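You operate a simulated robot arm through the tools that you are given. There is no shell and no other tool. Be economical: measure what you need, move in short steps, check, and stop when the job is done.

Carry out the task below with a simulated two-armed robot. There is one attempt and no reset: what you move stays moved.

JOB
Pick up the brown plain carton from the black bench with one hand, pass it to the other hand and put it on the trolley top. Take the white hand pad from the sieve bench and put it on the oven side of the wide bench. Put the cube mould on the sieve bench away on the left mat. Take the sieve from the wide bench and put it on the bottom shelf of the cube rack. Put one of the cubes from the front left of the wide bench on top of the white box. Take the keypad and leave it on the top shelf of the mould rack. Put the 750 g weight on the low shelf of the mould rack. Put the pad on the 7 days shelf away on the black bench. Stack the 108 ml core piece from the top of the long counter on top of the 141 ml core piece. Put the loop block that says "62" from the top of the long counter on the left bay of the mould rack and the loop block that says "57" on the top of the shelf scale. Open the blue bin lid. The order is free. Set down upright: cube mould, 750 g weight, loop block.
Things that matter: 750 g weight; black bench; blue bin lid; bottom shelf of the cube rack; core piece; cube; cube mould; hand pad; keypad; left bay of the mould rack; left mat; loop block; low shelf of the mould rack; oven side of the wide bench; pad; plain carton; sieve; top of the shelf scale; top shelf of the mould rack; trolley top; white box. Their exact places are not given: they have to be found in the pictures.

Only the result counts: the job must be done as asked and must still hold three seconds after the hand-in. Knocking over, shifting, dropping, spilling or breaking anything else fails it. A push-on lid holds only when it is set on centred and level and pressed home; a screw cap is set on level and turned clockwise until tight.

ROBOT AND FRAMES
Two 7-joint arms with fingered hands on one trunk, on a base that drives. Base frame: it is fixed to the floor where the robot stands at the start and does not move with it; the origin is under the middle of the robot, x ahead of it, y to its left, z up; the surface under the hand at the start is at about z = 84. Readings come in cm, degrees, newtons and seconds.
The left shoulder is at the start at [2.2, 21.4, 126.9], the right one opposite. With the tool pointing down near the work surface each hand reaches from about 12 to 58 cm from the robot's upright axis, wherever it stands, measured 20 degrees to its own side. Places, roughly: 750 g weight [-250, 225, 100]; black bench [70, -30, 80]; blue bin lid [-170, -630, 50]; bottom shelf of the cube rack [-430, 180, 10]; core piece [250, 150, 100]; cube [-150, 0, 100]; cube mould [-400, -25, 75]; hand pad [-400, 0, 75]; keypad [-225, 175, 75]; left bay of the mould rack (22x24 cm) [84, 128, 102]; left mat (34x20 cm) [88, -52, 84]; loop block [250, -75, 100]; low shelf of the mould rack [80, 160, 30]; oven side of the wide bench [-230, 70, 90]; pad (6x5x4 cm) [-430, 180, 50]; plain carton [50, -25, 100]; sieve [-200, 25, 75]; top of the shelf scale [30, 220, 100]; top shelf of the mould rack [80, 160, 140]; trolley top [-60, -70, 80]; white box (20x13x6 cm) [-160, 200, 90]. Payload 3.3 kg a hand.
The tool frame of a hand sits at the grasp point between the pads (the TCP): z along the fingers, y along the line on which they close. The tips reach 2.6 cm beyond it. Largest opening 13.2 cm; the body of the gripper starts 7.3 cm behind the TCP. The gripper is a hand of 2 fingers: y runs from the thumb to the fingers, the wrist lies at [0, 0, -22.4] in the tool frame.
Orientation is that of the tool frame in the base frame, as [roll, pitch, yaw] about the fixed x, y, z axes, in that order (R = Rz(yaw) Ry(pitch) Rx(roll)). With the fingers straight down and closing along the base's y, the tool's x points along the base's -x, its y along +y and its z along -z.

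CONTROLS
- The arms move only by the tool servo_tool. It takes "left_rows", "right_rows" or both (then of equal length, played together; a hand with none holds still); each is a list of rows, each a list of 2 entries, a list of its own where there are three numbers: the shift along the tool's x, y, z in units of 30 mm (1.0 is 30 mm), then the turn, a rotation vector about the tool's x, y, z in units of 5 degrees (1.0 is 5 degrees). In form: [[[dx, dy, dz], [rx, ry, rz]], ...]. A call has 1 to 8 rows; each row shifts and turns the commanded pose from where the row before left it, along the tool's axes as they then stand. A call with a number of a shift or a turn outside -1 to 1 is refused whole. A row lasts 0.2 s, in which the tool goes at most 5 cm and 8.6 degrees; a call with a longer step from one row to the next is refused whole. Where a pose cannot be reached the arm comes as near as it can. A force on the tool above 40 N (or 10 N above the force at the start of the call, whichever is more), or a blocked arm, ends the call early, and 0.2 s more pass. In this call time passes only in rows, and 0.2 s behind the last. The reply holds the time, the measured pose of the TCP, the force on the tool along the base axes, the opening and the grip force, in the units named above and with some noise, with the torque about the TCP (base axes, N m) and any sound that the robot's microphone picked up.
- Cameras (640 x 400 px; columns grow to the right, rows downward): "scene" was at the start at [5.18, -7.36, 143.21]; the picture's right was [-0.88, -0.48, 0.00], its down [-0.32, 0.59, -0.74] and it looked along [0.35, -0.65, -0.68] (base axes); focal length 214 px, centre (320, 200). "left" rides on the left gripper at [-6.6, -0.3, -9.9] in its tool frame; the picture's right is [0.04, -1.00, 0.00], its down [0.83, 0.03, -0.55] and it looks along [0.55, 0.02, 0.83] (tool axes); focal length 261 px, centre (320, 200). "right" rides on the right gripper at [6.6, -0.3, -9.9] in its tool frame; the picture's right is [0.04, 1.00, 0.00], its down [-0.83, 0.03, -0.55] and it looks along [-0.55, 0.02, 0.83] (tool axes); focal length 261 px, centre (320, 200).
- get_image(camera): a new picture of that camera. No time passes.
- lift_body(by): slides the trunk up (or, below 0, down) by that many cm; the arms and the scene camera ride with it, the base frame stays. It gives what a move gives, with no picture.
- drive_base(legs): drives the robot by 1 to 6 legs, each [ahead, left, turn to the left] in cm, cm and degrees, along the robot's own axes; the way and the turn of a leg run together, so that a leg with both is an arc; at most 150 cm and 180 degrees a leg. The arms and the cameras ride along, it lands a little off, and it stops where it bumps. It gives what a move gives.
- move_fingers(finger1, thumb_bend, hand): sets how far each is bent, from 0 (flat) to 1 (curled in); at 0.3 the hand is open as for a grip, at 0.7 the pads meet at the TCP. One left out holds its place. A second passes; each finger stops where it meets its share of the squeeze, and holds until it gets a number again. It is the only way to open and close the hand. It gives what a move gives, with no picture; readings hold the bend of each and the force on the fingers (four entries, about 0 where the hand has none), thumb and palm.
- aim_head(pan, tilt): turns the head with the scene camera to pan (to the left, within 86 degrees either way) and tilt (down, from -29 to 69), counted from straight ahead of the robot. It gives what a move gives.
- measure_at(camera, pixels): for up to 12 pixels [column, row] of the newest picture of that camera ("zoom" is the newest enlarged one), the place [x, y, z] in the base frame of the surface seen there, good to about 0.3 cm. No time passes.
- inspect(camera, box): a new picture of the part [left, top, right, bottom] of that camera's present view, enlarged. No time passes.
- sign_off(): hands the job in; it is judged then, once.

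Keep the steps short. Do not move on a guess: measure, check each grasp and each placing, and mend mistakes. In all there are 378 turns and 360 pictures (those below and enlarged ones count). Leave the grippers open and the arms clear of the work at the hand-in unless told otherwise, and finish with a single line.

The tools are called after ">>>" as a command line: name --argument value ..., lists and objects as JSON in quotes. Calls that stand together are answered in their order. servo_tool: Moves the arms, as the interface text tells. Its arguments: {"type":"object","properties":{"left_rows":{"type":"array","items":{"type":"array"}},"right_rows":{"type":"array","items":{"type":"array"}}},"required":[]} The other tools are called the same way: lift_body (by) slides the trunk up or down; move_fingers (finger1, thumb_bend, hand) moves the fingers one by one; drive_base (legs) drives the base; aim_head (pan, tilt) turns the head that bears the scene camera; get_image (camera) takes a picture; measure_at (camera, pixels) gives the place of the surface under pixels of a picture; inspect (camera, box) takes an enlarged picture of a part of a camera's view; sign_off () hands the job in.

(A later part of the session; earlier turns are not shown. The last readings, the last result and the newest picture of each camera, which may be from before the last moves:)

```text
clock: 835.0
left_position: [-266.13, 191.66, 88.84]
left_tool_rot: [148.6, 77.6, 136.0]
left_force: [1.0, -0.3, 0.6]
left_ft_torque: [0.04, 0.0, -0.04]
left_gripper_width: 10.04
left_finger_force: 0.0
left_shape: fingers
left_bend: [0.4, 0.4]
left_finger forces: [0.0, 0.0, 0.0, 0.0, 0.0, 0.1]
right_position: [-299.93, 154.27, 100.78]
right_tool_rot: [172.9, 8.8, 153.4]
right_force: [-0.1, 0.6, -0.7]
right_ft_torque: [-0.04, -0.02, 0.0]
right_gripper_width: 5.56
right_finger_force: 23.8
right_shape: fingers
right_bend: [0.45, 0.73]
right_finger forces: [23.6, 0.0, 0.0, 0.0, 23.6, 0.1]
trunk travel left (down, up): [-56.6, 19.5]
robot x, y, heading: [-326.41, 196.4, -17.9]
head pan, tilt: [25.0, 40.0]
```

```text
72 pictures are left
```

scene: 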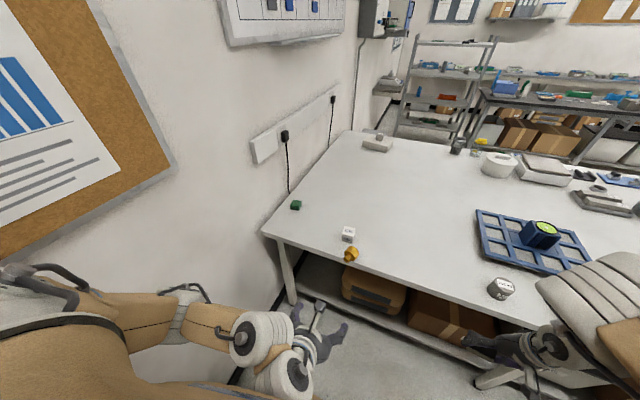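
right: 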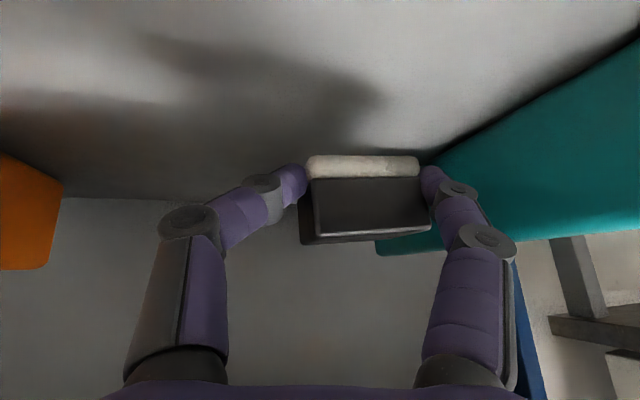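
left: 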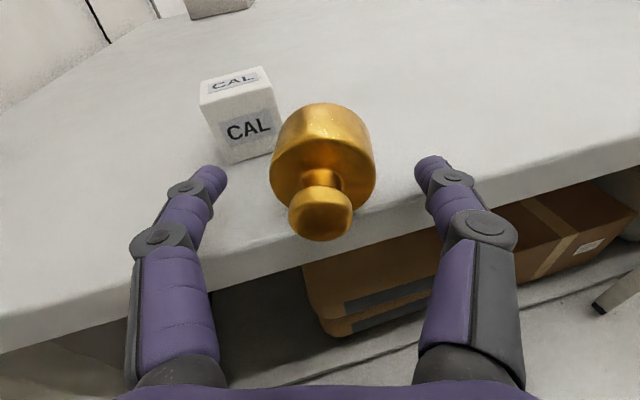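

>>> servo_tool --left_rows '[[[0, 0, 0.6], [0, 0, 0]], [[0, 0, 0], [0, 0, 0]]]'

>>> move_fingers --hand "left" --finger1 0.8 --thumb_bend 0.8

>>> move_fingers --hand "left" --finger1 1.0 --thumb_bend 1.0

>>> lift_body --by 8

>>> get_image --camera "left"

```text
clock: 835.6
left_position: [-264.52, 191.48, 88.47]
left_tool_rot: [148.6, 77.6, 136.0]
left_force: [-0.2, 0.9, 0.0]
left_ft_torque: [0.0, -0.02, 0.01]
left_gripper_width: 10.06
left_finger_force: 0.2
left_shape: fingers
left_bend: [0.4, 0.4]
left_finger forces: [0.1, 0.0, 0.0, 0.0, 0.0, 0.0]
right_position: [-300.02, 154.24, 100.76]
right_tool_rot: [172.9, 9.0, 153.3]
right_force: [0.4, 0.6, -0.2]
right_ft_torque: [-0.02, 0.0, 0.0]
right_gripper_width: 5.57
right_finger_force: 23.3
right_shape: fingers
right_bend: [0.45, 0.73]
right_finger forces: [23.6, 0.0, 0.0, 0.0, 23.6, 0.0]
trunk travel left (down, up): [-56.6, 19.5]
robot x, y, heading: [-326.33, 196.39, -17.8]
head pan, tilt: [25.0, 40.0]
```

```text
clock: 836.6
left_position: [-264.48, 191.44, 88.4]
left_tool_rot: [148.8, 77.5, 136.2]
left_force: [-0.1, 0.7, 0.3]
left_ft_torque: [-0.03, 0.06, 0.0]
left_gripper_width: 4.65
left_finger_force: 19.2
left_shape: fingers
left_bend: [0.51, 0.66]
left_finger forces: [19.3, 0.0, 0.1, 0.0, 20.3, 0.0]
right_position: [-299.84, 154.23, 100.7]
right_tool_rot: [172.9, 8.8, 153.4]
right_force: [0.4, 0.1, -1.5]
right_ft_torque: [0.0, 0.05, 0.03]
right_gripper_width: 5.53
right_finger_force: 23.4
right_shape: fingers
right_bend: [0.45, 0.73]
right_finger forces: [23.6, 0.0, 0.0, 0.1, 23.5, 0.0]
trunk travel left (down, up): [-56.6, 19.5]
robot x, y, heading: [-326.54, 196.57, -17.9]
head pan, tilt: [25.0, 40.0]
```

```text
clock: 837.6
left_position: [-264.44, 191.42, 88.37]
left_tool_rot: [148.7, 77.5, 136.0]
left_force: [-1.0, 0.3, -8.0]
left_ft_torque: [-0.17, 0.03, -0.01]
left_gripper_width: 4.81
left_finger_force: 27.4
left_shape: fingers
left_bend: [0.5, 0.72]
left_finger forces: [28.1, 0.1, 0.0, 0.0, 26.5, 0.1]
right_position: [-299.76, 154.25, 100.67]
right_tool_rot: [173.0, 8.9, 153.3]
right_force: [0.1, 0.5, -1.1]
right_ft_torque: [-0.02, -0.01, 0.04]
right_gripper_width: 5.54
right_finger_force: 23.6
right_shape: fingers
right_bend: [0.45, 0.73]
right_finger forces: [23.6, 0.0, 0.1, 0.1, 23.6, 0.1]
trunk travel left (down, up): [-56.6, 19.5]
robot x, y, heading: [-326.22, 196.42, -17.8]
head pan, tilt: [25.0, 40.0]
```

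```text
clock: 838.7
left_position: [-264.52, 191.3, 96.52]
left_tool_rot: [148.8, 77.5, 136.1]
left_force: [0.6, 1.5, -7.2]
left_ft_torque: [-0.14, 0.07, -0.01]
left_gripper_width: 4.81
left_finger_force: 27.1
left_shape: fingers
left_bend: [0.5, 0.72]
left_finger forces: [28.0, 0.0, 0.0, 0.0, 26.7, 0.0]
right_position: [-299.77, 154.28, 108.71]
right_tool_rot: [172.9, 8.8, 153.3]
right_force: [-0.2, -0.2, -0.8]
right_ft_torque: [-0.02, 0.03, 0.03]
right_gripper_width: 5.55
right_finger_force: 24.0
right_shape: fingers
right_bend: [0.45, 0.73]
right_finger forces: [23.6, 0.0, 0.1, 0.0, 23.6, 0.1]
trunk travel left (down, up): [-64.6, 11.5]
robot x, y, heading: [-326.13, 196.46, -17.9]
head pan, tilt: [25.0, 40.0]
```

```text
71 pictures are left
```

left: 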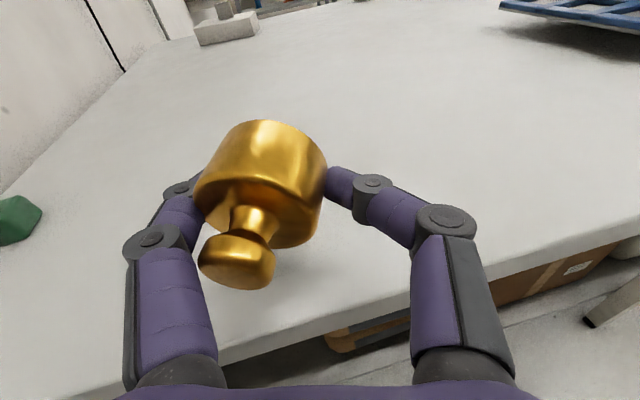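

Weight held (27 N). I re-orient it against the bench: tilt the hand to ~40°, go over free bench area and press it flat so it pivots upright in the grip.

>>> lift_body --by 11

>>> servo_tool --left_rows '[[[0, 0, 0], [0, 1, 0]], [[0, 0, 0], [0, 1, 0]], [[0, 0, 0], [0, 1, 0]], [[0, 0, 0], [0, 1, 0]], [[0, 0, 0], [0, 1, 0]], [[0, 0, 0], [0, 1, 0]], [[0, 0, 0], [0, 1, 0]], [[0, 0, 0], [0, 1, 0]]]'

>>> drive_base --legs '[[11, -11, 0]]'

>>> get_image --camera "left"

>>> get_image --camera "scene"

```text
clock: 840.1
left_position: [-264.47, 191.34, 107.48]
left_tool_rot: [148.9, 77.5, 136.1]
left_force: [0.0, -0.5, -7.9]
left_ft_torque: [-0.2, 0.02, 0.01]
left_gripper_width: 4.82
left_finger_force: 26.9
left_shape: fingers
left_bend: [0.5, 0.72]
left_finger forces: [28.0, 0.0, 0.1, 0.1, 26.6, 0.0]
right_position: [-299.92, 154.18, 119.65]
right_tool_rot: [172.9, 8.7, 153.5]
right_force: [0.4, -0.6, -0.7]
right_ft_torque: [0.0, 0.0, -0.02]
right_gripper_width: 5.53
right_finger_force: 23.8
right_shape: fingers
right_bend: [0.45, 0.73]
right_finger forces: [23.6, 0.0, 0.1, 0.0, 23.6, 0.0]
trunk travel left (down, up): [-75.6, 0.5]
robot x, y, heading: [-326.61, 196.28, -17.7]
head pan, tilt: [25.0, 40.0]
```

```text
clock: 842.0
left_position: [-264.45, 191.36, 107.57]
left_tool_rot: [171.7, 38.8, 161.5]
left_force: [-0.1, 0.3, -6.9]
left_ft_torque: [-0.13, 0.09, -0.02]
left_gripper_width: 4.8
left_finger_force: 26.2
left_shape: fingers
left_bend: [0.5, 0.72]
left_finger forces: [26.9, 0.0, 0.0, 0.1, 25.6, 0.0]
right_position: [-299.93, 154.2, 119.67]
right_tool_rot: [172.8, 8.8, 153.6]
right_force: [0.4, 1.1, -0.2]
right_ft_torque: [-0.04, 0.04, 0.01]
right_gripper_width: 5.55
right_finger_force: 23.6
right_shape: fingers
right_bend: [0.45, 0.73]
right_finger forces: [23.5, 0.1, 0.0, 0.0, 23.6, 0.0]
trunk travel left (down, up): [-75.6, 0.5]
robot x, y, heading: [-326.48, 196.45, -17.8]
head pan, tilt: [25.0, 40.0]
```

```text
clock: 843.3
left_position: [-257.22, 177.74, 107.48]
left_tool_rot: [171.7, 39.0, 161.7]
left_force: [-0.1, -0.6, -7.6]
left_ft_torque: [-0.15, 0.05, -0.02]
left_gripper_width: 4.83
left_finger_force: 26.3
left_shape: fingers
left_bend: [0.5, 0.72]
left_finger forces: [26.8, 0.1, 0.1, 0.1, 25.5, 0.0]
right_position: [-292.7, 140.55, 119.69]
right_tool_rot: [172.9, 8.9, 153.7]
right_force: [0.4, -0.4, -0.8]
right_ft_torque: [0.03, 0.08, -0.05]
right_gripper_width: 5.52
right_finger_force: 23.3
right_shape: fingers
right_bend: [0.45, 0.73]
right_finger forces: [23.6, 0.0, 0.1, 0.0, 23.6, 0.0]
trunk travel left (down, up): [-75.6, 0.5]
robot x, y, heading: [-319.39, 182.25, -17.8]
head pan, tilt: [25.0, 40.0]
```

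```text
70 pictures are left
```

left: 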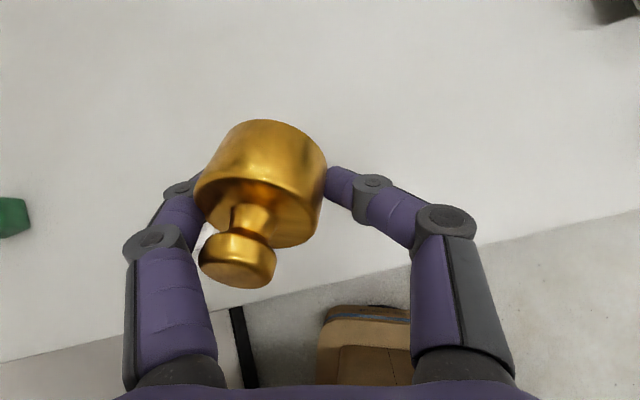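

```text
69 pictures are left
```

scene: 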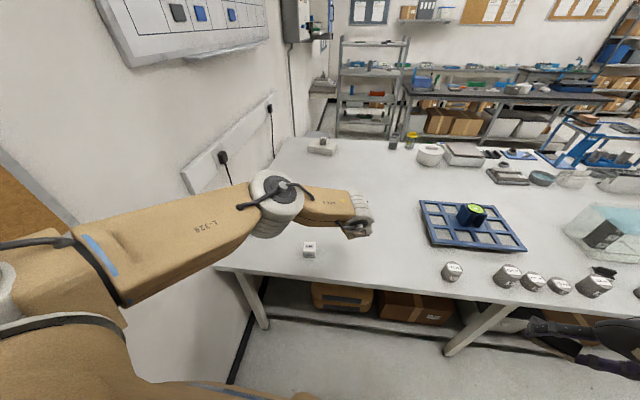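

>>> lift_body --by -17.6

>>> lift_body --by -0.6

>>> lift_body --by -0.5

>>> get_image --camera "left"

```text
clock: 845.3
left_position: [-257.29, 177.8, 89.9]
left_tool_rot: [171.7, 39.0, 161.6]
left_force: [-0.4, 0.0, -7.6]
left_ft_torque: [-0.18, 0.11, 0.02]
left_gripper_width: 4.81
left_finger_force: 25.9
left_shape: fingers
left_bend: [0.5, 0.72]
left_finger forces: [26.8, 0.1, 0.0, 0.0, 25.4, 0.1]
right_position: [-293.08, 140.0, 101.88]
right_tool_rot: [172.3, 8.4, 151.9]
right_force: [-0.5, 0.1, -0.5]
right_ft_torque: [-0.04, 0.02, -0.03]
right_gripper_width: 5.55
right_finger_force: 23.4
right_shape: fingers
right_bend: [0.45, 0.73]
right_finger forces: [23.6, 0.1, 0.0, 0.1, 23.6, 0.0]
trunk travel left (down, up): [-58.0, 18.1]
robot x, y, heading: [-319.16, 182.73, -17.8]
head pan, tilt: [25.0, 40.0]
```

```text
clock: 845.9
left_position: [-257.29, 177.61, 89.29]
left_tool_rot: [171.9, 39.0, 161.7]
left_force: [-0.4, 0.2, -7.4]
left_ft_torque: [-0.19, 0.11, 0.0]
left_gripper_width: 4.81
left_finger_force: 26.3
left_shape: fingers
left_bend: [0.5, 0.72]
left_finger forces: [26.9, 0.0, 0.0, 0.1, 25.4, 0.1]
right_position: [-293.04, 140.02, 101.29]
right_tool_rot: [172.1, 8.5, 151.9]
right_force: [0.2, -1.0, -0.2]
right_ft_torque: [-0.01, 0.05, -0.02]
right_gripper_width: 5.55
right_finger_force: 23.5
right_shape: fingers
right_bend: [0.45, 0.73]
right_finger forces: [23.6, 0.0, 0.0, 0.0, 23.7, 0.1]
trunk travel left (down, up): [-57.4, 18.7]
robot x, y, heading: [-319.37, 182.82, -17.8]
head pan, tilt: [25.0, 40.0]
```

```text
clock: 846.4
left_position: [-257.23, 177.79, 88.89]
left_tool_rot: [171.7, 39.1, 161.6]
left_force: [-1.2, -0.2, 4.0]
left_ft_torque: [0.04, -0.01, 0.01]
left_gripper_width: 4.84
left_finger_force: 27.9
left_shape: fingers
left_bend: [0.5, 0.73]
left_finger forces: [29.4, 0.0, 0.0, 0.1, 25.7, 0.0]
right_position: [-293.07, 140.02, 100.82]
right_tool_rot: [172.1, 8.6, 151.8]
right_force: [0.3, 0.6, -1.1]
right_ft_torque: [0.02, 0.02, -0.02]
right_gripper_width: 5.56
right_finger_force: 23.5
right_shape: fingers
right_bend: [0.45, 0.73]
right_finger forces: [23.6, 0.0, 0.1, 0.0, 23.6, 0.1]
trunk travel left (down, up): [-56.9, 19.2]
robot x, y, heading: [-319.57, 182.06, -17.7]
head pan, tilt: [25.0, 40.0]
```

```text
68 pictures are left
```

left: 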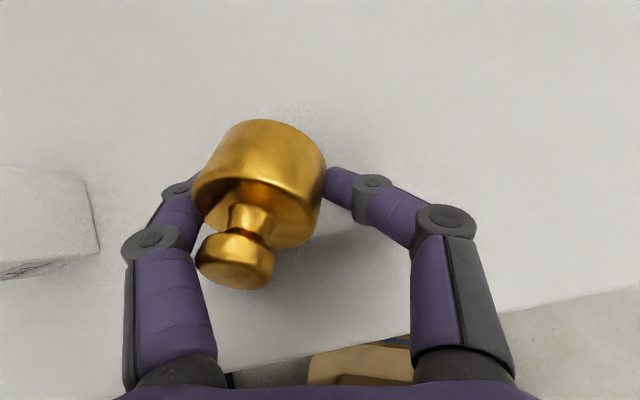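

The weight's edge touches; its centre of mass is inside the base, so releasing lets it settle upright. Release gently and check.

>>> move_fingers --hand "left" --finger1 0.47 --thumb_bend 0.68

>>> get_image --camera "left"

```text
clock: 847.4
left_position: [-257.39, 177.8, 88.84]
left_tool_rot: [171.6, 39.0, 161.8]
left_force: [-0.7, 0.7, -2.3]
left_ft_torque: [-0.05, 0.06, 0.06]
left_gripper_width: 4.79
left_finger_force: 1.9
left_shape: fingers
left_bend: [0.45, 0.67]
left_finger forces: [2.4, 0.0, 0.1, 0.0, 1.8, 0.0]
right_position: [-293.09, 139.96, 101.03]
right_tool_rot: [172.1, 8.7, 151.8]
right_force: [0.3, 0.0, -0.3]
right_ft_torque: [-0.02, 0.02, 0.01]
right_gripper_width: 5.54
right_finger_force: 23.6
right_shape: fingers
right_bend: [0.45, 0.73]
right_finger forces: [23.6, 0.1, 0.1, 0.0, 23.6, 0.0]
trunk travel left (down, up): [-56.9, 19.2]
robot x, y, heading: [-319.06, 182.39, -17.5]
head pan, tilt: [25.0, 40.0]
```

```text
67 pictures are left
```

left: 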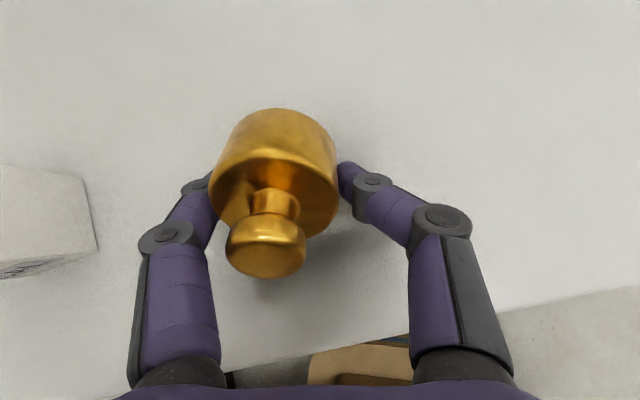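

Grip is nearly released (2 N); open a little more.

>>> move_fingers --hand "left" --finger1 0.42 --thumb_bend 0.6

>>> get_image --camera "left"

```text
clock: 848.4
left_position: [-257.4, 177.62, 89.04]
left_tool_rot: [171.8, 39.1, 161.7]
left_force: [1.5, -0.6, 8.6]
left_ft_torque: [-0.26, -0.15, 0.03]
left_gripper_width: 6.06
left_finger_force: 4.7
left_shape: fingers
left_bend: [0.42, 0.61]
left_finger forces: [0.0, 0.0, 0.0, 0.1, 8.9, 0.0]
right_position: [-293.19, 139.94, 100.92]
right_tool_rot: [172.0, 8.7, 151.8]
right_force: [-0.1, 0.1, -1.2]
right_ft_torque: [-0.02, 0.02, 0.0]
right_gripper_width: 5.55
right_finger_force: 23.2
right_shape: fingers
right_bend: [0.45, 0.73]
right_finger forces: [23.6, 0.0, 0.1, 0.0, 23.7, 0.1]
trunk travel left (down, up): [-56.9, 19.2]
robot x, y, heading: [-319.15, 182.62, -17.6]
head pan, tilt: [25.0, 40.0]
```

```text
66 pictures are left
```

left: 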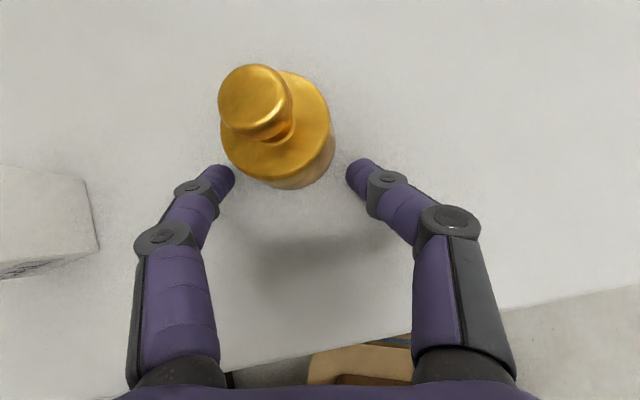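

It stands upright. Measure it and re-grip with this 39° tilt.

>>> measure_at --camera "left" --pixels '[[255, 100], [300, 160], [320, 120], [235, 140], [285, 180]]'

>>> lift_body --by 0.6

>>> move_fingers --hand "left" --finger1 0.42 --thumb_bend 0.42

```text
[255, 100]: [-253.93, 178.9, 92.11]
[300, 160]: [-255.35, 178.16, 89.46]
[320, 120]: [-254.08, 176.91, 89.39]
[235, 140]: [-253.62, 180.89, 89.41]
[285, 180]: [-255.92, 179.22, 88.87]
```

```text
clock: 849.0
left_position: [-257.44, 177.72, 89.39]
left_tool_rot: [171.7, 39.0, 161.6]
left_force: [-1.1, -0.3, -0.4]
left_ft_torque: [0.03, 0.02, -0.01]
left_gripper_width: 6.23
left_finger_force: 0.0
left_shape: fingers
left_bend: [0.42, 0.6]
left_finger forces: [0.0, 0.1, 0.0, 0.1, 0.0, 0.0]
right_position: [-293.12, 140.01, 101.54]
right_tool_rot: [172.2, 8.7, 151.8]
right_force: [-0.2, -0.2, -0.9]
right_ft_torque: [-0.02, 0.05, 0.0]
right_gripper_width: 5.54
right_finger_force: 24.0
right_shape: fingers
right_bend: [0.45, 0.73]
right_finger forces: [23.6, 0.0, 0.0, 0.1, 23.6, 0.0]
trunk travel left (down, up): [-57.5, 18.6]
robot x, y, heading: [-319.21, 182.61, -17.9]
head pan, tilt: [25.0, 40.0]
```

```text
clock: 850.0
left_position: [-257.5, 177.69, 89.5]
left_tool_rot: [171.8, 39.2, 161.6]
left_force: [-0.4, 0.3, 0.1]
left_ft_torque: [-0.02, 0.0, -0.03]
left_gripper_width: 9.29
left_finger_force: 0.1
left_shape: fingers
left_bend: [0.42, 0.42]
left_finger forces: [0.0, 0.0, 0.0, 0.0, 0.1, 0.0]
right_position: [-293.13, 139.92, 101.6]
right_tool_rot: [172.1, 8.7, 151.7]
right_force: [0.4, -0.2, -0.4]
right_ft_torque: [0.01, 0.03, -0.03]
right_gripper_width: 5.54
right_finger_force: 23.6
right_shape: fingers
right_bend: [0.45, 0.73]
right_finger forces: [23.6, 0.1, 0.1, 0.1, 23.6, 0.1]
trunk travel left (down, up): [-57.5, 18.6]
robot x, y, heading: [-319.08, 182.19, -17.6]
head pan, tilt: [25.0, 40.0]
```

>>> servo_tool --left_rows '[[[-0.26, 0.22, 0.25], [0, 0, 0]], [[-0.26, 0.22, 0.25], [0, 0, 0]], [[-0.26, 0.22, 0.25], [0, 0, 0]], [[0, 0, 0], [0, 0, 0]]]'

>>> get_image --camera "left"

```text
clock: 851.0
left_position: [-253.79, 178.99, 89.56]
left_tool_rot: [171.7, 39.1, 161.5]
left_force: [-0.5, 0.1, 0.9]
left_ft_torque: [-0.01, -0.02, 0.0]
left_gripper_width: 9.31
left_finger_force: 0.1
left_shape: fingers
left_bend: [0.42, 0.42]
left_finger forces: [0.0, 0.1, 0.0, 0.0, 0.0, 0.0]
right_position: [-293.02, 140.0, 101.46]
right_tool_rot: [172.2, 8.7, 151.8]
right_force: [-0.3, -0.5, -1.3]
right_ft_torque: [-0.03, 0.0, 0.02]
right_gripper_width: 5.54
right_finger_force: 23.3
right_shape: fingers
right_bend: [0.45, 0.73]
right_finger forces: [23.7, 0.1, 0.0, 0.0, 23.6, 0.0]
trunk travel left (down, up): [-57.5, 18.6]
robot x, y, heading: [-319.27, 182.52, -17.8]
head pan, tilt: [25.0, 40.0]
```

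```text
65 pictures are left
```

left: 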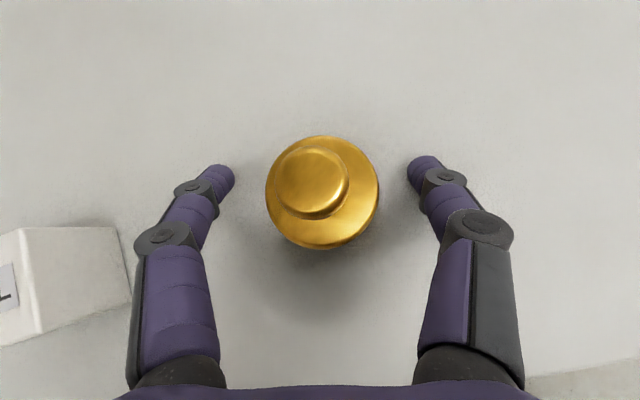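

Centred. Lower slightly and grip firmly.

>>> lift_body --by -0.7

>>> move_fingers --hand "left" --finger1 0.85 --thumb_bend 0.85

>>> lift_body --by 19

>>> get_image --camera "left"

```text
clock: 851.5
left_position: [-253.74, 178.98, 89.26]
left_tool_rot: [171.8, 39.9, 161.9]
left_force: [1.7, 1.4, 28.5]
left_ft_torque: [-1.71, -0.1, 0.09]
left_gripper_width: 9.34
left_finger_force: 14.0
left_shape: fingers
left_bend: [0.42, 0.42]
left_finger forces: [0.1, 0.0, 0.1, 0.1, 28.8, 0.0]
right_position: [-293.27, 139.95, 100.92]
right_tool_rot: [172.1, 8.8, 151.8]
right_force: [-0.1, -0.6, -0.6]
right_ft_torque: [-0.01, 0.01, 0.02]
right_gripper_width: 5.56
right_finger_force: 23.4
right_shape: fingers
right_bend: [0.45, 0.73]
right_finger forces: [23.6, 0.1, 0.0, 0.1, 23.6, 0.0]
trunk travel left (down, up): [-56.8, 19.3]
robot x, y, heading: [-319.23, 182.72, -17.5]
head pan, tilt: [25.0, 40.0]
```

```text
clock: 852.5
left_position: [-253.69, 178.71, 89.25]
left_tool_rot: [171.9, 39.6, 161.8]
left_force: [6.6, -7.2, 30.7]
left_ft_torque: [-2.18, -0.29, 0.34]
left_gripper_width: 4.58
left_finger_force: 33.0
left_shape: fingers
left_bend: [0.78, 0.52]
left_finger forces: [15.0, 0.0, 0.0, 0.0, 50.5, 0.0]
right_position: [-293.14, 140.07, 100.89]
right_tool_rot: [172.0, 8.8, 151.9]
right_force: [-0.1, -0.1, -0.5]
right_ft_torque: [-0.03, -0.01, 0.01]
right_gripper_width: 5.54
right_finger_force: 23.5
right_shape: fingers
right_bend: [0.45, 0.73]
right_finger forces: [23.5, 0.0, 0.0, 0.0, 23.7, 0.0]
trunk travel left (down, up): [-56.8, 19.3]
robot x, y, heading: [-319.38, 182.46, -17.7]
head pan, tilt: [25.0, 40.0]
```

```text
clock: 854.6
left_position: [-253.78, 178.91, 107.78]
left_tool_rot: [171.7, 39.2, 161.7]
left_force: [0.9, 1.1, 0.3]
left_ft_torque: [-0.04, 0.01, -0.02]
left_gripper_width: 1.55
left_finger_force: 0.1
left_shape: fingers
left_bend: [0.85, 0.58]
left_finger forces: [0.1, 0.0, 0.0, 0.0, 0.0, 0.0]
right_position: [-293.18, 140.02, 119.67]
right_tool_rot: [172.3, 8.5, 151.8]
right_force: [-0.2, 0.7, -0.6]
right_ft_torque: [0.02, -0.02, 0.0]
right_gripper_width: 5.54
right_finger_force: 24.2
right_shape: fingers
right_bend: [0.45, 0.73]
right_finger forces: [23.6, 0.0, 0.0, 0.0, 23.5, 0.0]
trunk travel left (down, up): [-75.8, 0.3]
robot x, y, heading: [-319.28, 183.09, -17.8]
head pan, tilt: [25.0, 40.0]
```

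```text
64 pictures are left
```

left: 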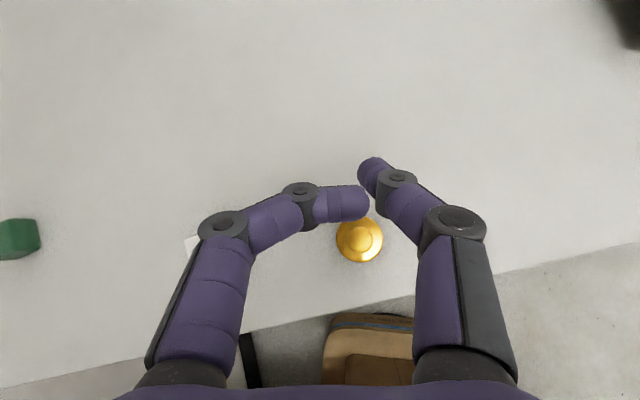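

>>> measure_at --camera "left" --pixels '[[362, 240], [360, 225], [350, 250], [372, 250]]'

>>> move_fingers --hand "left" --finger1 0.4 --thumb_bend 0.4

>>> get_image --camera "left"

```text
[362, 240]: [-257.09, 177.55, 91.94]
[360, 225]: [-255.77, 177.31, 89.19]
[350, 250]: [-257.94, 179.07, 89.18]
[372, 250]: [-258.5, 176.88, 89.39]
```

```text
clock: 855.6
left_position: [-253.82, 178.82, 107.73]
left_tool_rot: [171.8, 39.1, 161.7]
left_force: [0.3, 0.2, -0.1]
left_ft_torque: [-0.03, 0.01, -0.03]
left_gripper_width: 10.0
left_finger_force: 0.1
left_shape: fingers
left_bend: [0.4, 0.4]
left_finger forces: [0.0, 0.0, 0.0, 0.1, 0.1, 0.1]
right_position: [-292.93, 139.97, 119.63]
right_tool_rot: [172.2, 8.6, 151.9]
right_force: [-0.5, 0.0, -0.4]
right_ft_torque: [-0.04, 0.03, 0.02]
right_gripper_width: 5.52
right_finger_force: 23.4
right_shape: fingers
right_bend: [0.45, 0.73]
right_finger forces: [23.5, 0.1, 0.0, 0.0, 23.6, 0.0]
trunk travel left (down, up): [-75.8, 0.3]
robot x, y, heading: [-319.51, 182.7, -17.8]
head pan, tilt: [25.0, 40.0]
```

```text
63 pictures are left
```

left: 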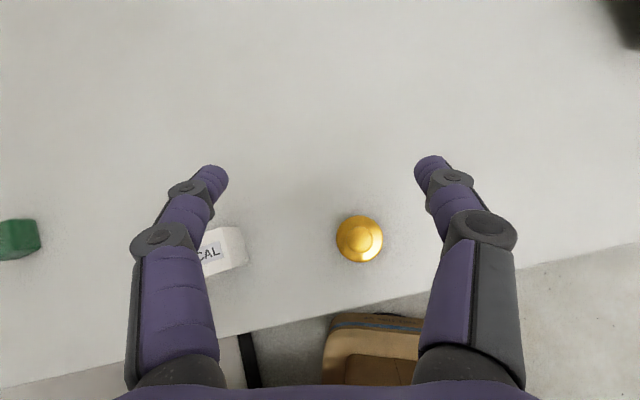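

Still upright at (−257.1,177.5). Level the hand's roll, reduce tilt to 30°, recentre and retry.

>>> servo_tool --left_rows '[[[0, 0, 0], [0.85, 1, 0]], [[0, 0, 0], [0.8, 1, 0]], [[0.4, -0.38, -0.22], [0, 0, 0]], [[0.38, -0.37, -0.22], [0, 0, 0]], [[0, 0, 0], [0, 0, 0]]]'

>>> lift_body --by -14

>>> get_image --camera "left"

```text
clock: 856.8
left_position: [-255.87, 176.83, 107.91]
left_tool_rot: [178.6, 32.3, 162.1]
left_force: [0.3, 0.0, -1.0]
left_ft_torque: [-0.01, 0.0, 0.02]
left_gripper_width: 10.02
left_finger_force: 0.0
left_shape: fingers
left_bend: [0.4, 0.4]
left_finger forces: [0.0, 0.1, 0.0, 0.1, 0.1, 0.0]
left hand out of reach, approached as far as the arm can: row 2, 4
right_position: [-292.97, 139.98, 119.78]
right_tool_rot: [172.1, 8.7, 151.9]
right_force: [-0.2, -0.6, -0.7]
right_ft_torque: [0.0, 0.0, -0.04]
right_gripper_width: 5.54
right_finger_force: 23.0
right_shape: fingers
right_bend: [0.45, 0.73]
right_finger forces: [23.6, 0.0, 0.0, 0.0, 23.6, 0.0]
trunk travel left (down, up): [-75.8, 0.3]
robot x, y, heading: [-319.3, 182.71, -17.6]
head pan, tilt: [25.0, 40.0]
```

```text
clock: 858.5
left_position: [-256.99, 177.52, 93.72]
left_tool_rot: [178.6, 31.6, 162.6]
left_force: [0.2, 0.0, 0.5]
left_ft_torque: [0.05, 0.0, 0.0]
left_gripper_width: 10.0
left_finger_force: 0.1
left_shape: fingers
left_bend: [0.4, 0.4]
left_finger forces: [0.0, 0.0, 0.0, 0.0, 0.0, 0.0]
right_position: [-293.12, 139.93, 105.89]
right_tool_rot: [172.2, 8.7, 151.8]
right_force: [0.3, -1.2, 0.1]
right_ft_torque: [0.04, 0.05, 0.01]
right_gripper_width: 5.55
right_finger_force: 22.9
right_shape: fingers
right_bend: [0.45, 0.73]
right_finger forces: [23.6, 0.0, 0.0, 0.0, 23.7, 0.0]
trunk travel left (down, up): [-61.8, 14.3]
robot x, y, heading: [-319.1, 182.74, -17.7]
head pan, tilt: [25.0, 40.0]
```

```text
62 pictures are left
```

left: 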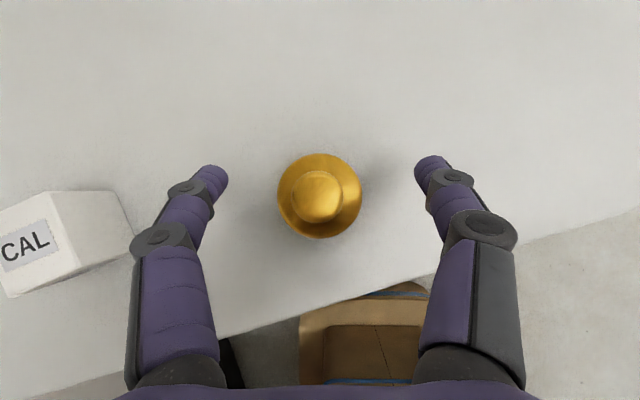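

>>> lift_body --by -4.5

>>> move_fingers --hand "left" --finger1 0.78 --thumb_bend 0.78

>>> get_image --camera "left"

```text
clock: 859.3
left_position: [-257.05, 177.44, 89.16]
left_tool_rot: [178.6, 31.7, 162.6]
left_force: [0.3, -0.3, -0.2]
left_ft_torque: [0.01, 0.02, 0.01]
left_gripper_width: 10.01
left_finger_force: 0.2
left_shape: fingers
left_bend: [0.4, 0.4]
left_finger forces: [0.1, 0.0, 0.0, 0.1, 0.0, 0.0]
right_position: [-293.17, 140.08, 101.33]
right_tool_rot: [172.2, 8.6, 151.8]
right_force: [0.6, -0.1, -0.9]
right_ft_torque: [-0.01, 0.04, -0.01]
right_gripper_width: 5.54
right_finger_force: 24.1
right_shape: fingers
right_bend: [0.45, 0.73]
right_finger forces: [23.6, 0.0, 0.1, 0.0, 23.6, 0.0]
trunk travel left (down, up): [-57.3, 18.8]
robot x, y, heading: [-319.41, 182.93, -17.7]
head pan, tilt: [25.0, 40.0]
```

```text
clock: 860.3
left_position: [-257.04, 177.54, 88.98]
left_tool_rot: [178.7, 31.5, 162.5]
left_force: [0.0, 0.4, 0.0]
left_ft_torque: [-0.01, 0.06, -0.02]
left_gripper_width: 4.26
left_finger_force: 17.6
left_shape: fingers
left_bend: [0.61, 0.66]
left_finger forces: [16.9, 0.1, 0.0, 0.0, 17.9, 0.0]
right_position: [-292.91, 140.0, 101.24]
right_tool_rot: [172.2, 8.7, 151.7]
right_force: [-0.4, 0.1, -0.5]
right_ft_torque: [-0.01, 0.01, 0.0]
right_gripper_width: 5.54
right_finger_force: 23.6
right_shape: fingers
right_bend: [0.45, 0.73]
right_finger forces: [23.6, 0.0, 0.1, 0.0, 23.6, 0.1]
trunk travel left (down, up): [-57.3, 18.8]
robot x, y, heading: [-319.51, 182.92, -17.6]
head pan, tilt: [25.0, 40.0]
```

```text
61 pictures are left
```

left: 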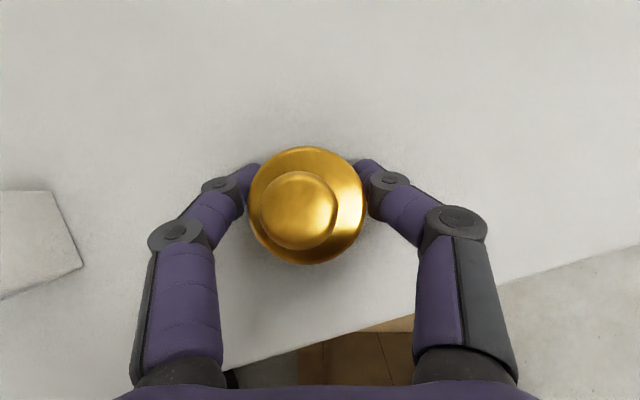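

>>> move_fingers --hand "left" --finger1 1.0 --thumb_bend 1.0

>>> lift_body --by 18

>>> get_image --camera "left"

```text
clock: 861.3
left_position: [-257.02, 177.53, 89.06]
left_tool_rot: [178.6, 31.6, 162.6]
left_force: [-0.1, -0.4, -5.3]
left_ft_torque: [-0.05, -0.01, 0.02]
left_gripper_width: 3.66
left_finger_force: 25.7
left_shape: fingers
left_bend: [0.6, 0.76]
left_finger forces: [25.6, 0.1, 0.0, 0.0, 25.6, 0.0]
right_position: [-292.87, 139.96, 101.44]
right_tool_rot: [172.1, 8.6, 151.8]
right_force: [0.0, -0.7, -1.4]
right_ft_torque: [-0.02, 0.03, 0.03]
right_gripper_width: 5.53
right_finger_force: 23.8
right_shape: fingers
right_bend: [0.45, 0.73]
right_finger forces: [23.6, 0.1, 0.0, 0.0, 23.6, 0.0]
trunk travel left (down, up): [-57.3, 18.8]
robot x, y, heading: [-319.54, 182.65, -17.6]
head pan, tilt: [25.0, 40.0]
```

```text
clock: 863.3
left_position: [-256.98, 177.56, 107.02]
left_tool_rot: [178.6, 31.5, 162.5]
left_force: [-0.1, 0.6, -7.3]
left_ft_torque: [-0.13, -0.05, 0.02]
left_gripper_width: 3.66
left_finger_force: 25.6
left_shape: fingers
left_bend: [0.6, 0.76]
left_finger forces: [26.0, 0.0, 0.1, 0.0, 25.3, 0.0]
right_position: [-293.0, 139.97, 119.18]
right_tool_rot: [172.1, 8.6, 151.9]
right_force: [-0.2, -0.5, -1.1]
right_ft_torque: [-0.04, 0.02, 0.0]
right_gripper_width: 5.52
right_finger_force: 23.6
right_shape: fingers
right_bend: [0.45, 0.73]
right_finger forces: [23.5, 0.1, 0.1, 0.0, 23.5, 0.0]
trunk travel left (down, up): [-75.3, 0.8]
robot x, y, heading: [-319.38, 182.53, -17.7]
head pan, tilt: [25.0, 40.0]
```

```text
60 pictures are left
```

left: 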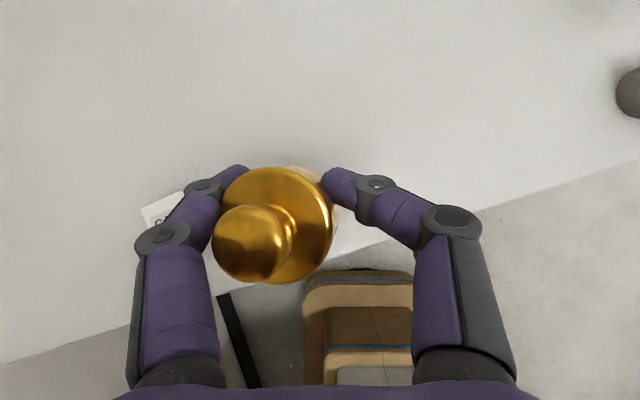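

Weight lifted, though it sits a bit askew in the fingertips. Carry it gently: drive out through the gap.

>>> drive_base --legs '[[-14, 0, 0], [0, 0, -72.3], [130, 0, 0], [125, 0, 0], [0, 0, 90], [110, 0, 0]]'

>>> drive_base --legs '[[114, 0, 0], [0, 130, 0], [70, 0, 0]]'

>>> get_image --camera "left"

```text
clock: 888.9
left_position: [-159.2, -50.59, 106.96]
left_tool_rot: [178.6, 31.6, -178.4]
left_force: [0.1, 0.4, -6.8]
left_ft_torque: [-0.14, -0.09, 0.02]
left_gripper_width: 3.53
left_finger_force: 23.8
left_shape: fingers
left_bend: [0.6, 0.77]
left_finger forces: [23.9, 0.0, 0.0, 0.0, 23.9, 0.0]
right_position: [-181.01, -97.89, 119.21]
right_tool_rot: [172.2, 8.7, 171.0]
right_force: [0.1, -0.5, -0.6]
right_ft_torque: [0.02, -0.01, -0.03]
right_gripper_width: 5.51
right_finger_force: 23.9
right_shape: fingers
right_bend: [0.45, 0.73]
right_finger forces: [23.5, 0.1, 0.1, 0.0, 23.5, 0.0]
trunk travel left (down, up): [-75.3, 0.8]
robot x, y, heading: [-219.93, -65.77, 1.4]
head pan, tilt: [25.0, 40.0]
```

```text
clock: 904.2
left_position: [17.82, 86.7, 107.09]
left_tool_rot: [178.7, 31.4, -176.8]
left_force: [-1.1, -0.2, -7.5]
left_ft_torque: [-0.16, -0.06, 0.0]
left_gripper_width: 3.55
left_finger_force: 23.5
left_shape: fingers
left_bend: [0.6, 0.77]
left_finger forces: [23.8, 0.1, 0.0, 0.1, 23.6, 0.0]
right_position: [-2.71, 38.55, 119.3]
right_tool_rot: [171.9, 8.6, 172.2]
right_force: [0.3, -1.1, -0.7]
right_ft_torque: [-0.01, 0.01, -0.02]
right_gripper_width: 5.5
right_finger_force: 23.7
right_shape: fingers
right_bend: [0.45, 0.73]
right_finger forces: [23.5, 0.0, 0.0, 0.0, 23.4, 0.1]
trunk travel left (down, up): [-75.3, 0.8]
robot x, y, heading: [-42.24, 69.12, 3.0]
head pan, tilt: [25.0, 40.0]
```

```text
59 pictures are left
```

left: 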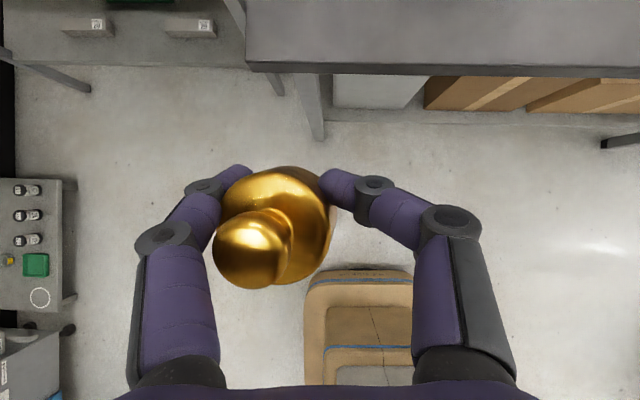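

>>> measure_at --camera "left" --pixels '[[250, 250], [265, 220], [300, 175], [325, 220], [290, 280], [240, 195]]'

>>> aim_head --pan 20 --tilt 40

>>> get_image --camera "scene"

```text
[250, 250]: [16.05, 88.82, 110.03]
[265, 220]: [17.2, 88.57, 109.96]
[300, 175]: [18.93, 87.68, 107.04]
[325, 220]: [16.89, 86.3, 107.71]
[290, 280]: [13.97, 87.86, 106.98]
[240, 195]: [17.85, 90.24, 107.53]
```

```text
clock: 904.9
left_position: [17.7, 86.64, 106.89]
left_tool_rot: [178.6, 31.5, -176.8]
left_force: [0.3, -0.4, -7.2]
left_ft_torque: [-0.14, -0.11, -0.02]
left_gripper_width: 3.53
left_finger_force: 23.7
left_shape: fingers
left_bend: [0.6, 0.77]
left_finger forces: [23.7, 0.0, 0.0, 0.1, 23.6, 0.0]
right_position: [-2.64, 38.64, 119.29]
right_tool_rot: [171.9, 8.6, 171.9]
right_force: [0.0, -0.5, -0.5]
right_ft_torque: [-0.04, 0.01, 0.0]
right_gripper_width: 5.5
right_finger_force: 23.1
right_shape: fingers
right_bend: [0.45, 0.73]
right_finger forces: [23.6, 0.0, 0.0, 0.1, 23.4, 0.0]
trunk travel left (down, up): [-75.3, 0.8]
robot x, y, heading: [-42.08, 69.54, 2.8]
head pan, tilt: [20.0, 40.0]
```

```text
58 pictures are left
```

scene: 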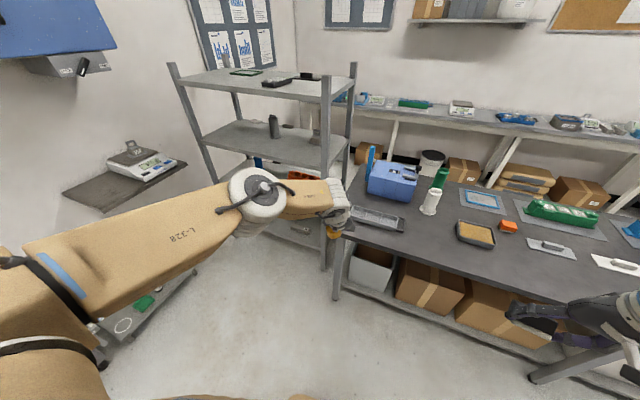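

The weight is in fact upright in the grip (body top level). Check the low shelf's free space.

>>> measure_at --camera "left" --pixels '[[190, 28], [88, 28], [140, 45], [140, 20], [60, 45], [230, 45]]'

>>> inspect --camera "scene" --box '[200, 130, 380, 290]'

```text
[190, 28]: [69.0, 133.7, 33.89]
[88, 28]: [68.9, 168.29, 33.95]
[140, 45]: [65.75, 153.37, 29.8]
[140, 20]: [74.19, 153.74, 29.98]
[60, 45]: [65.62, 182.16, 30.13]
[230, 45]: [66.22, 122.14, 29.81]
```

```text
2.50 times, centred on (290, 210) of scene
```

zoom: 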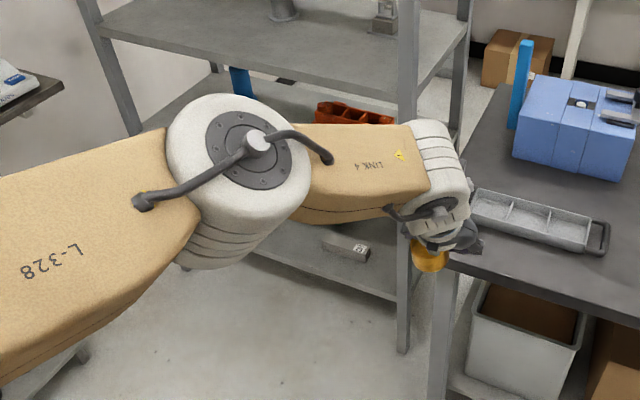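

>>> drive_base --legs '[[0, 67, -2.8], [24, 0, 0]]'

>>> lift_body --by -40

>>> lift_body --by -31

>>> get_image --camera "left"

>>> get_image --camera "scene"

```text
clock: 910.0
left_position: [40.54, 150.5, 106.96]
left_tool_rot: [178.6, 31.5, -179.9]
left_force: [-0.2, 0.1, -7.4]
left_ft_torque: [-0.13, -0.08, -0.01]
left_gripper_width: 3.52
left_finger_force: 24.0
left_shape: fingers
left_bend: [0.6, 0.78]
left_finger forces: [23.7, 0.0, 0.1, 0.0, 23.4, 0.0]
right_position: [17.47, 103.63, 119.28]
right_tool_rot: [171.9, 8.6, 168.8]
right_force: [-1.0, -0.3, -0.5]
right_ft_torque: [0.02, 0.01, -0.02]
right_gripper_width: 5.51
right_finger_force: 23.3
right_shape: fingers
right_bend: [0.45, 0.73]
right_finger forces: [23.5, 0.1, 0.0, 0.0, 23.5, 0.0]
trunk travel left (down, up): [-75.3, 0.8]
robot x, y, heading: [-19.89, 136.89, -0.1]
head pan, tilt: [20.0, 40.0]
```

```text
clock: 913.8
left_position: [40.39, 150.59, 67.03]
left_tool_rot: [178.6, 31.5, -179.9]
left_force: [1.0, -0.7, -6.8]
left_ft_torque: [-0.13, -0.09, -0.01]
left_gripper_width: 3.54
left_finger_force: 23.2
left_shape: fingers
left_bend: [0.6, 0.78]
left_finger forces: [23.6, 0.0, 0.1, 0.1, 23.1, 0.1]
right_position: [16.84, 103.07, 78.78]
right_tool_rot: [171.5, 7.8, 167.3]
right_force: [-0.7, -0.5, -0.6]
right_ft_torque: [-0.02, -0.01, 0.0]
right_gripper_width: 5.49
right_finger_force: 23.4
right_shape: fingers
right_bend: [0.45, 0.73]
right_finger forces: [23.4, 0.0, 0.0, 0.0, 23.4, 0.1]
trunk travel left (down, up): [-35.3, 40.8]
robot x, y, heading: [-20.17, 136.83, -0.3]
head pan, tilt: [20.0, 40.0]
```

```text
clock: 916.9
left_position: [40.44, 150.58, 36.02]
left_tool_rot: [178.7, 31.7, -179.9]
left_force: [-0.3, 0.4, -6.8]
left_ft_torque: [-0.13, -0.05, 0.01]
left_gripper_width: 3.47
left_finger_force: 23.2
left_shape: fingers
left_bend: [0.6, 0.78]
left_finger forces: [23.3, 0.0, 0.0, 0.0, 23.0, 0.1]
right_position: [17.16, 103.12, 48.14]
right_tool_rot: [171.0, 8.3, 166.5]
right_force: [0.4, 0.1, -1.1]
right_ft_torque: [-0.02, 0.01, -0.04]
right_gripper_width: 5.49
right_finger_force: 23.2
right_shape: fingers
right_bend: [0.45, 0.73]
right_finger forces: [23.6, 0.0, 0.0, 0.0, 23.5, 0.0]
trunk travel left (down, up): [-4.3, 71.8]
robot x, y, heading: [-20.47, 136.93, -0.3]
head pan, tilt: [20.0, 40.0]
```

```text
56 pictures are left
```

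left: 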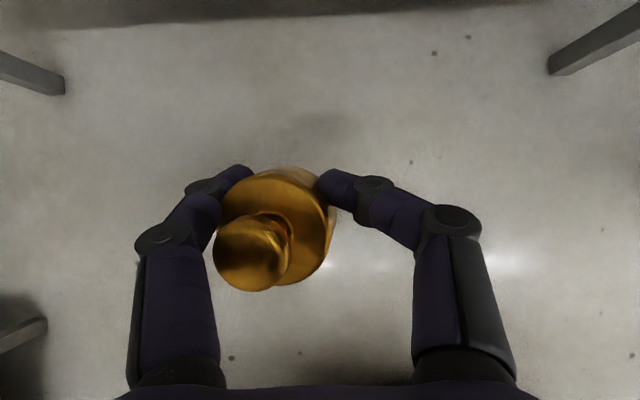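

```text
55 pictures are left
```

scene: 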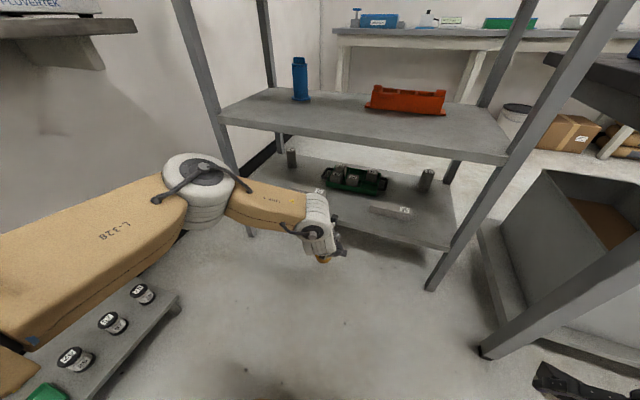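

>>> measure_at --camera "scene" --pixels '[[318, 200], [325, 235], [260, 200], [205, 165], [340, 225], [320, 215]]'

>>> drive_base --legs '[[16, 0.3, 0]]'

>>> get_image --camera "left"

```text
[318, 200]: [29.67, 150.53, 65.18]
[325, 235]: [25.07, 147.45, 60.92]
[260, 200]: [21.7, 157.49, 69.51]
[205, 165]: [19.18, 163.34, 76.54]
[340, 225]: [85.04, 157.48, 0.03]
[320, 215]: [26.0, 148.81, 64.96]
```

```text
clock: 918.3
left_position: [56.3, 150.75, 35.97]
left_tool_rot: [178.7, 31.5, -180.0]
left_force: [-0.3, -0.9, -6.9]
left_ft_torque: [-0.21, -0.1, 0.01]
left_gripper_width: 3.46
left_finger_force: 23.2
left_shape: fingers
left_bend: [0.6, 0.78]
left_finger forces: [23.5, 0.0, 0.0, 0.0, 23.0, 0.0]
right_position: [33.19, 103.53, 48.36]
right_tool_rot: [170.8, 8.7, 166.7]
right_force: [0.5, 0.0, -0.7]
right_ft_torque: [0.0, 0.04, 0.0]
right_gripper_width: 5.49
right_finger_force: 23.9
right_shape: fingers
right_bend: [0.45, 0.73]
right_finger forces: [23.5, 0.0, 0.0, 0.0, 23.4, 0.0]
trunk travel left (down, up): [-4.3, 71.8]
robot x, y, heading: [-4.61, 136.72, -0.2]
head pan, tilt: [20.0, 40.0]
```

```text
54 pictures are left
```

left: 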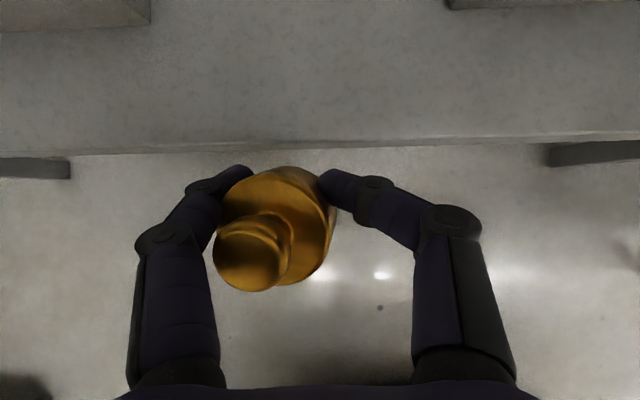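

>>> drive_base --legs '[[10.5, 0, 0]]'

>>> lift_body --by -2

>>> get_image --camera "left"

>>> measure_at --camera "left" --pixels '[[300, 175], [290, 280], [325, 220], [240, 195], [250, 250], [400, 150], [320, 320]]'

```text
clock: 919.3
left_position: [61.66, 150.45, 36.35]
left_tool_rot: [178.6, 31.7, 179.6]
left_force: [-0.6, 0.9, -7.4]
left_ft_torque: [-0.15, -0.05, 0.0]
left_gripper_width: 3.46
left_finger_force: 23.1
left_shape: fingers
left_bend: [0.61, 0.78]
left_finger forces: [23.8, 0.0, 0.0, 0.0, 22.8, 0.0]
right_position: [36.28, 104.0, 48.44]
right_tool_rot: [169.9, 7.1, 162.6]
right_force: [-0.3, 0.4, -0.5]
right_ft_torque: [-0.03, 0.03, 0.03]
right_gripper_width: 5.49
right_finger_force: 23.5
right_shape: fingers
right_bend: [0.45, 0.73]
right_finger forces: [23.5, 0.0, 0.0, 0.1, 23.6, 0.1]
trunk travel left (down, up): [-4.3, 71.8]
robot x, y, heading: [0.9, 136.99, -0.9]
head pan, tilt: [20.0, 40.0]
stopped in leg 1: the robot was blocked; the commanded pose is now the measured one
```

```text
clock: 920.0
left_position: [62.01, 150.37, 33.91]
left_tool_rot: [178.4, 31.5, 179.5]
left_force: [-0.2, 0.4, -7.5]
left_ft_torque: [-0.15, -0.04, 0.01]
left_gripper_width: 3.46
left_finger_force: 23.0
left_shape: fingers
left_bend: [0.61, 0.78]
left_finger forces: [23.7, 0.0, 0.1, 0.0, 22.5, 0.1]
right_position: [36.81, 103.16, 46.15]
right_tool_rot: [168.6, 7.0, 160.2]
right_force: [-0.6, 0.7, -1.4]
right_ft_torque: [0.03, 0.01, -0.01]
right_gripper_width: 5.5
right_finger_force: 24.1
right_shape: fingers
right_bend: [0.45, 0.73]
right_finger forces: [23.6, 0.0, 0.0, 0.0, 23.7, 0.0]
trunk travel left (down, up): [-2.3, 73.8]
robot x, y, heading: [0.45, 137.09, -0.6]
head pan, tilt: [20.0, 40.0]
```

```text
53 pictures are left
```

left: 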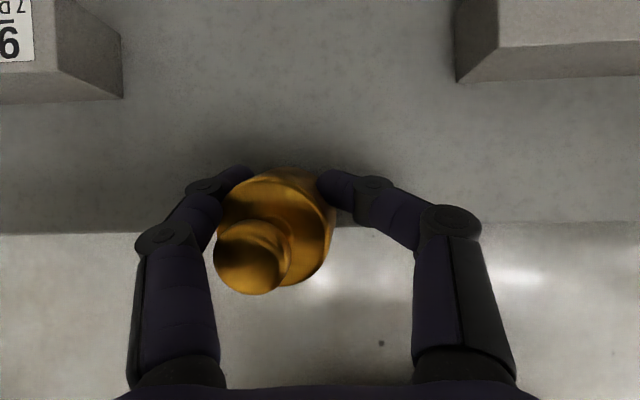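

```text
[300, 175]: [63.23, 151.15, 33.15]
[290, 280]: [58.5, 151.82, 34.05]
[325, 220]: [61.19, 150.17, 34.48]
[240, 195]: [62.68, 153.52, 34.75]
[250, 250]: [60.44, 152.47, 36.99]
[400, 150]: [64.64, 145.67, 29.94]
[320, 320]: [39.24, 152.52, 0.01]
```

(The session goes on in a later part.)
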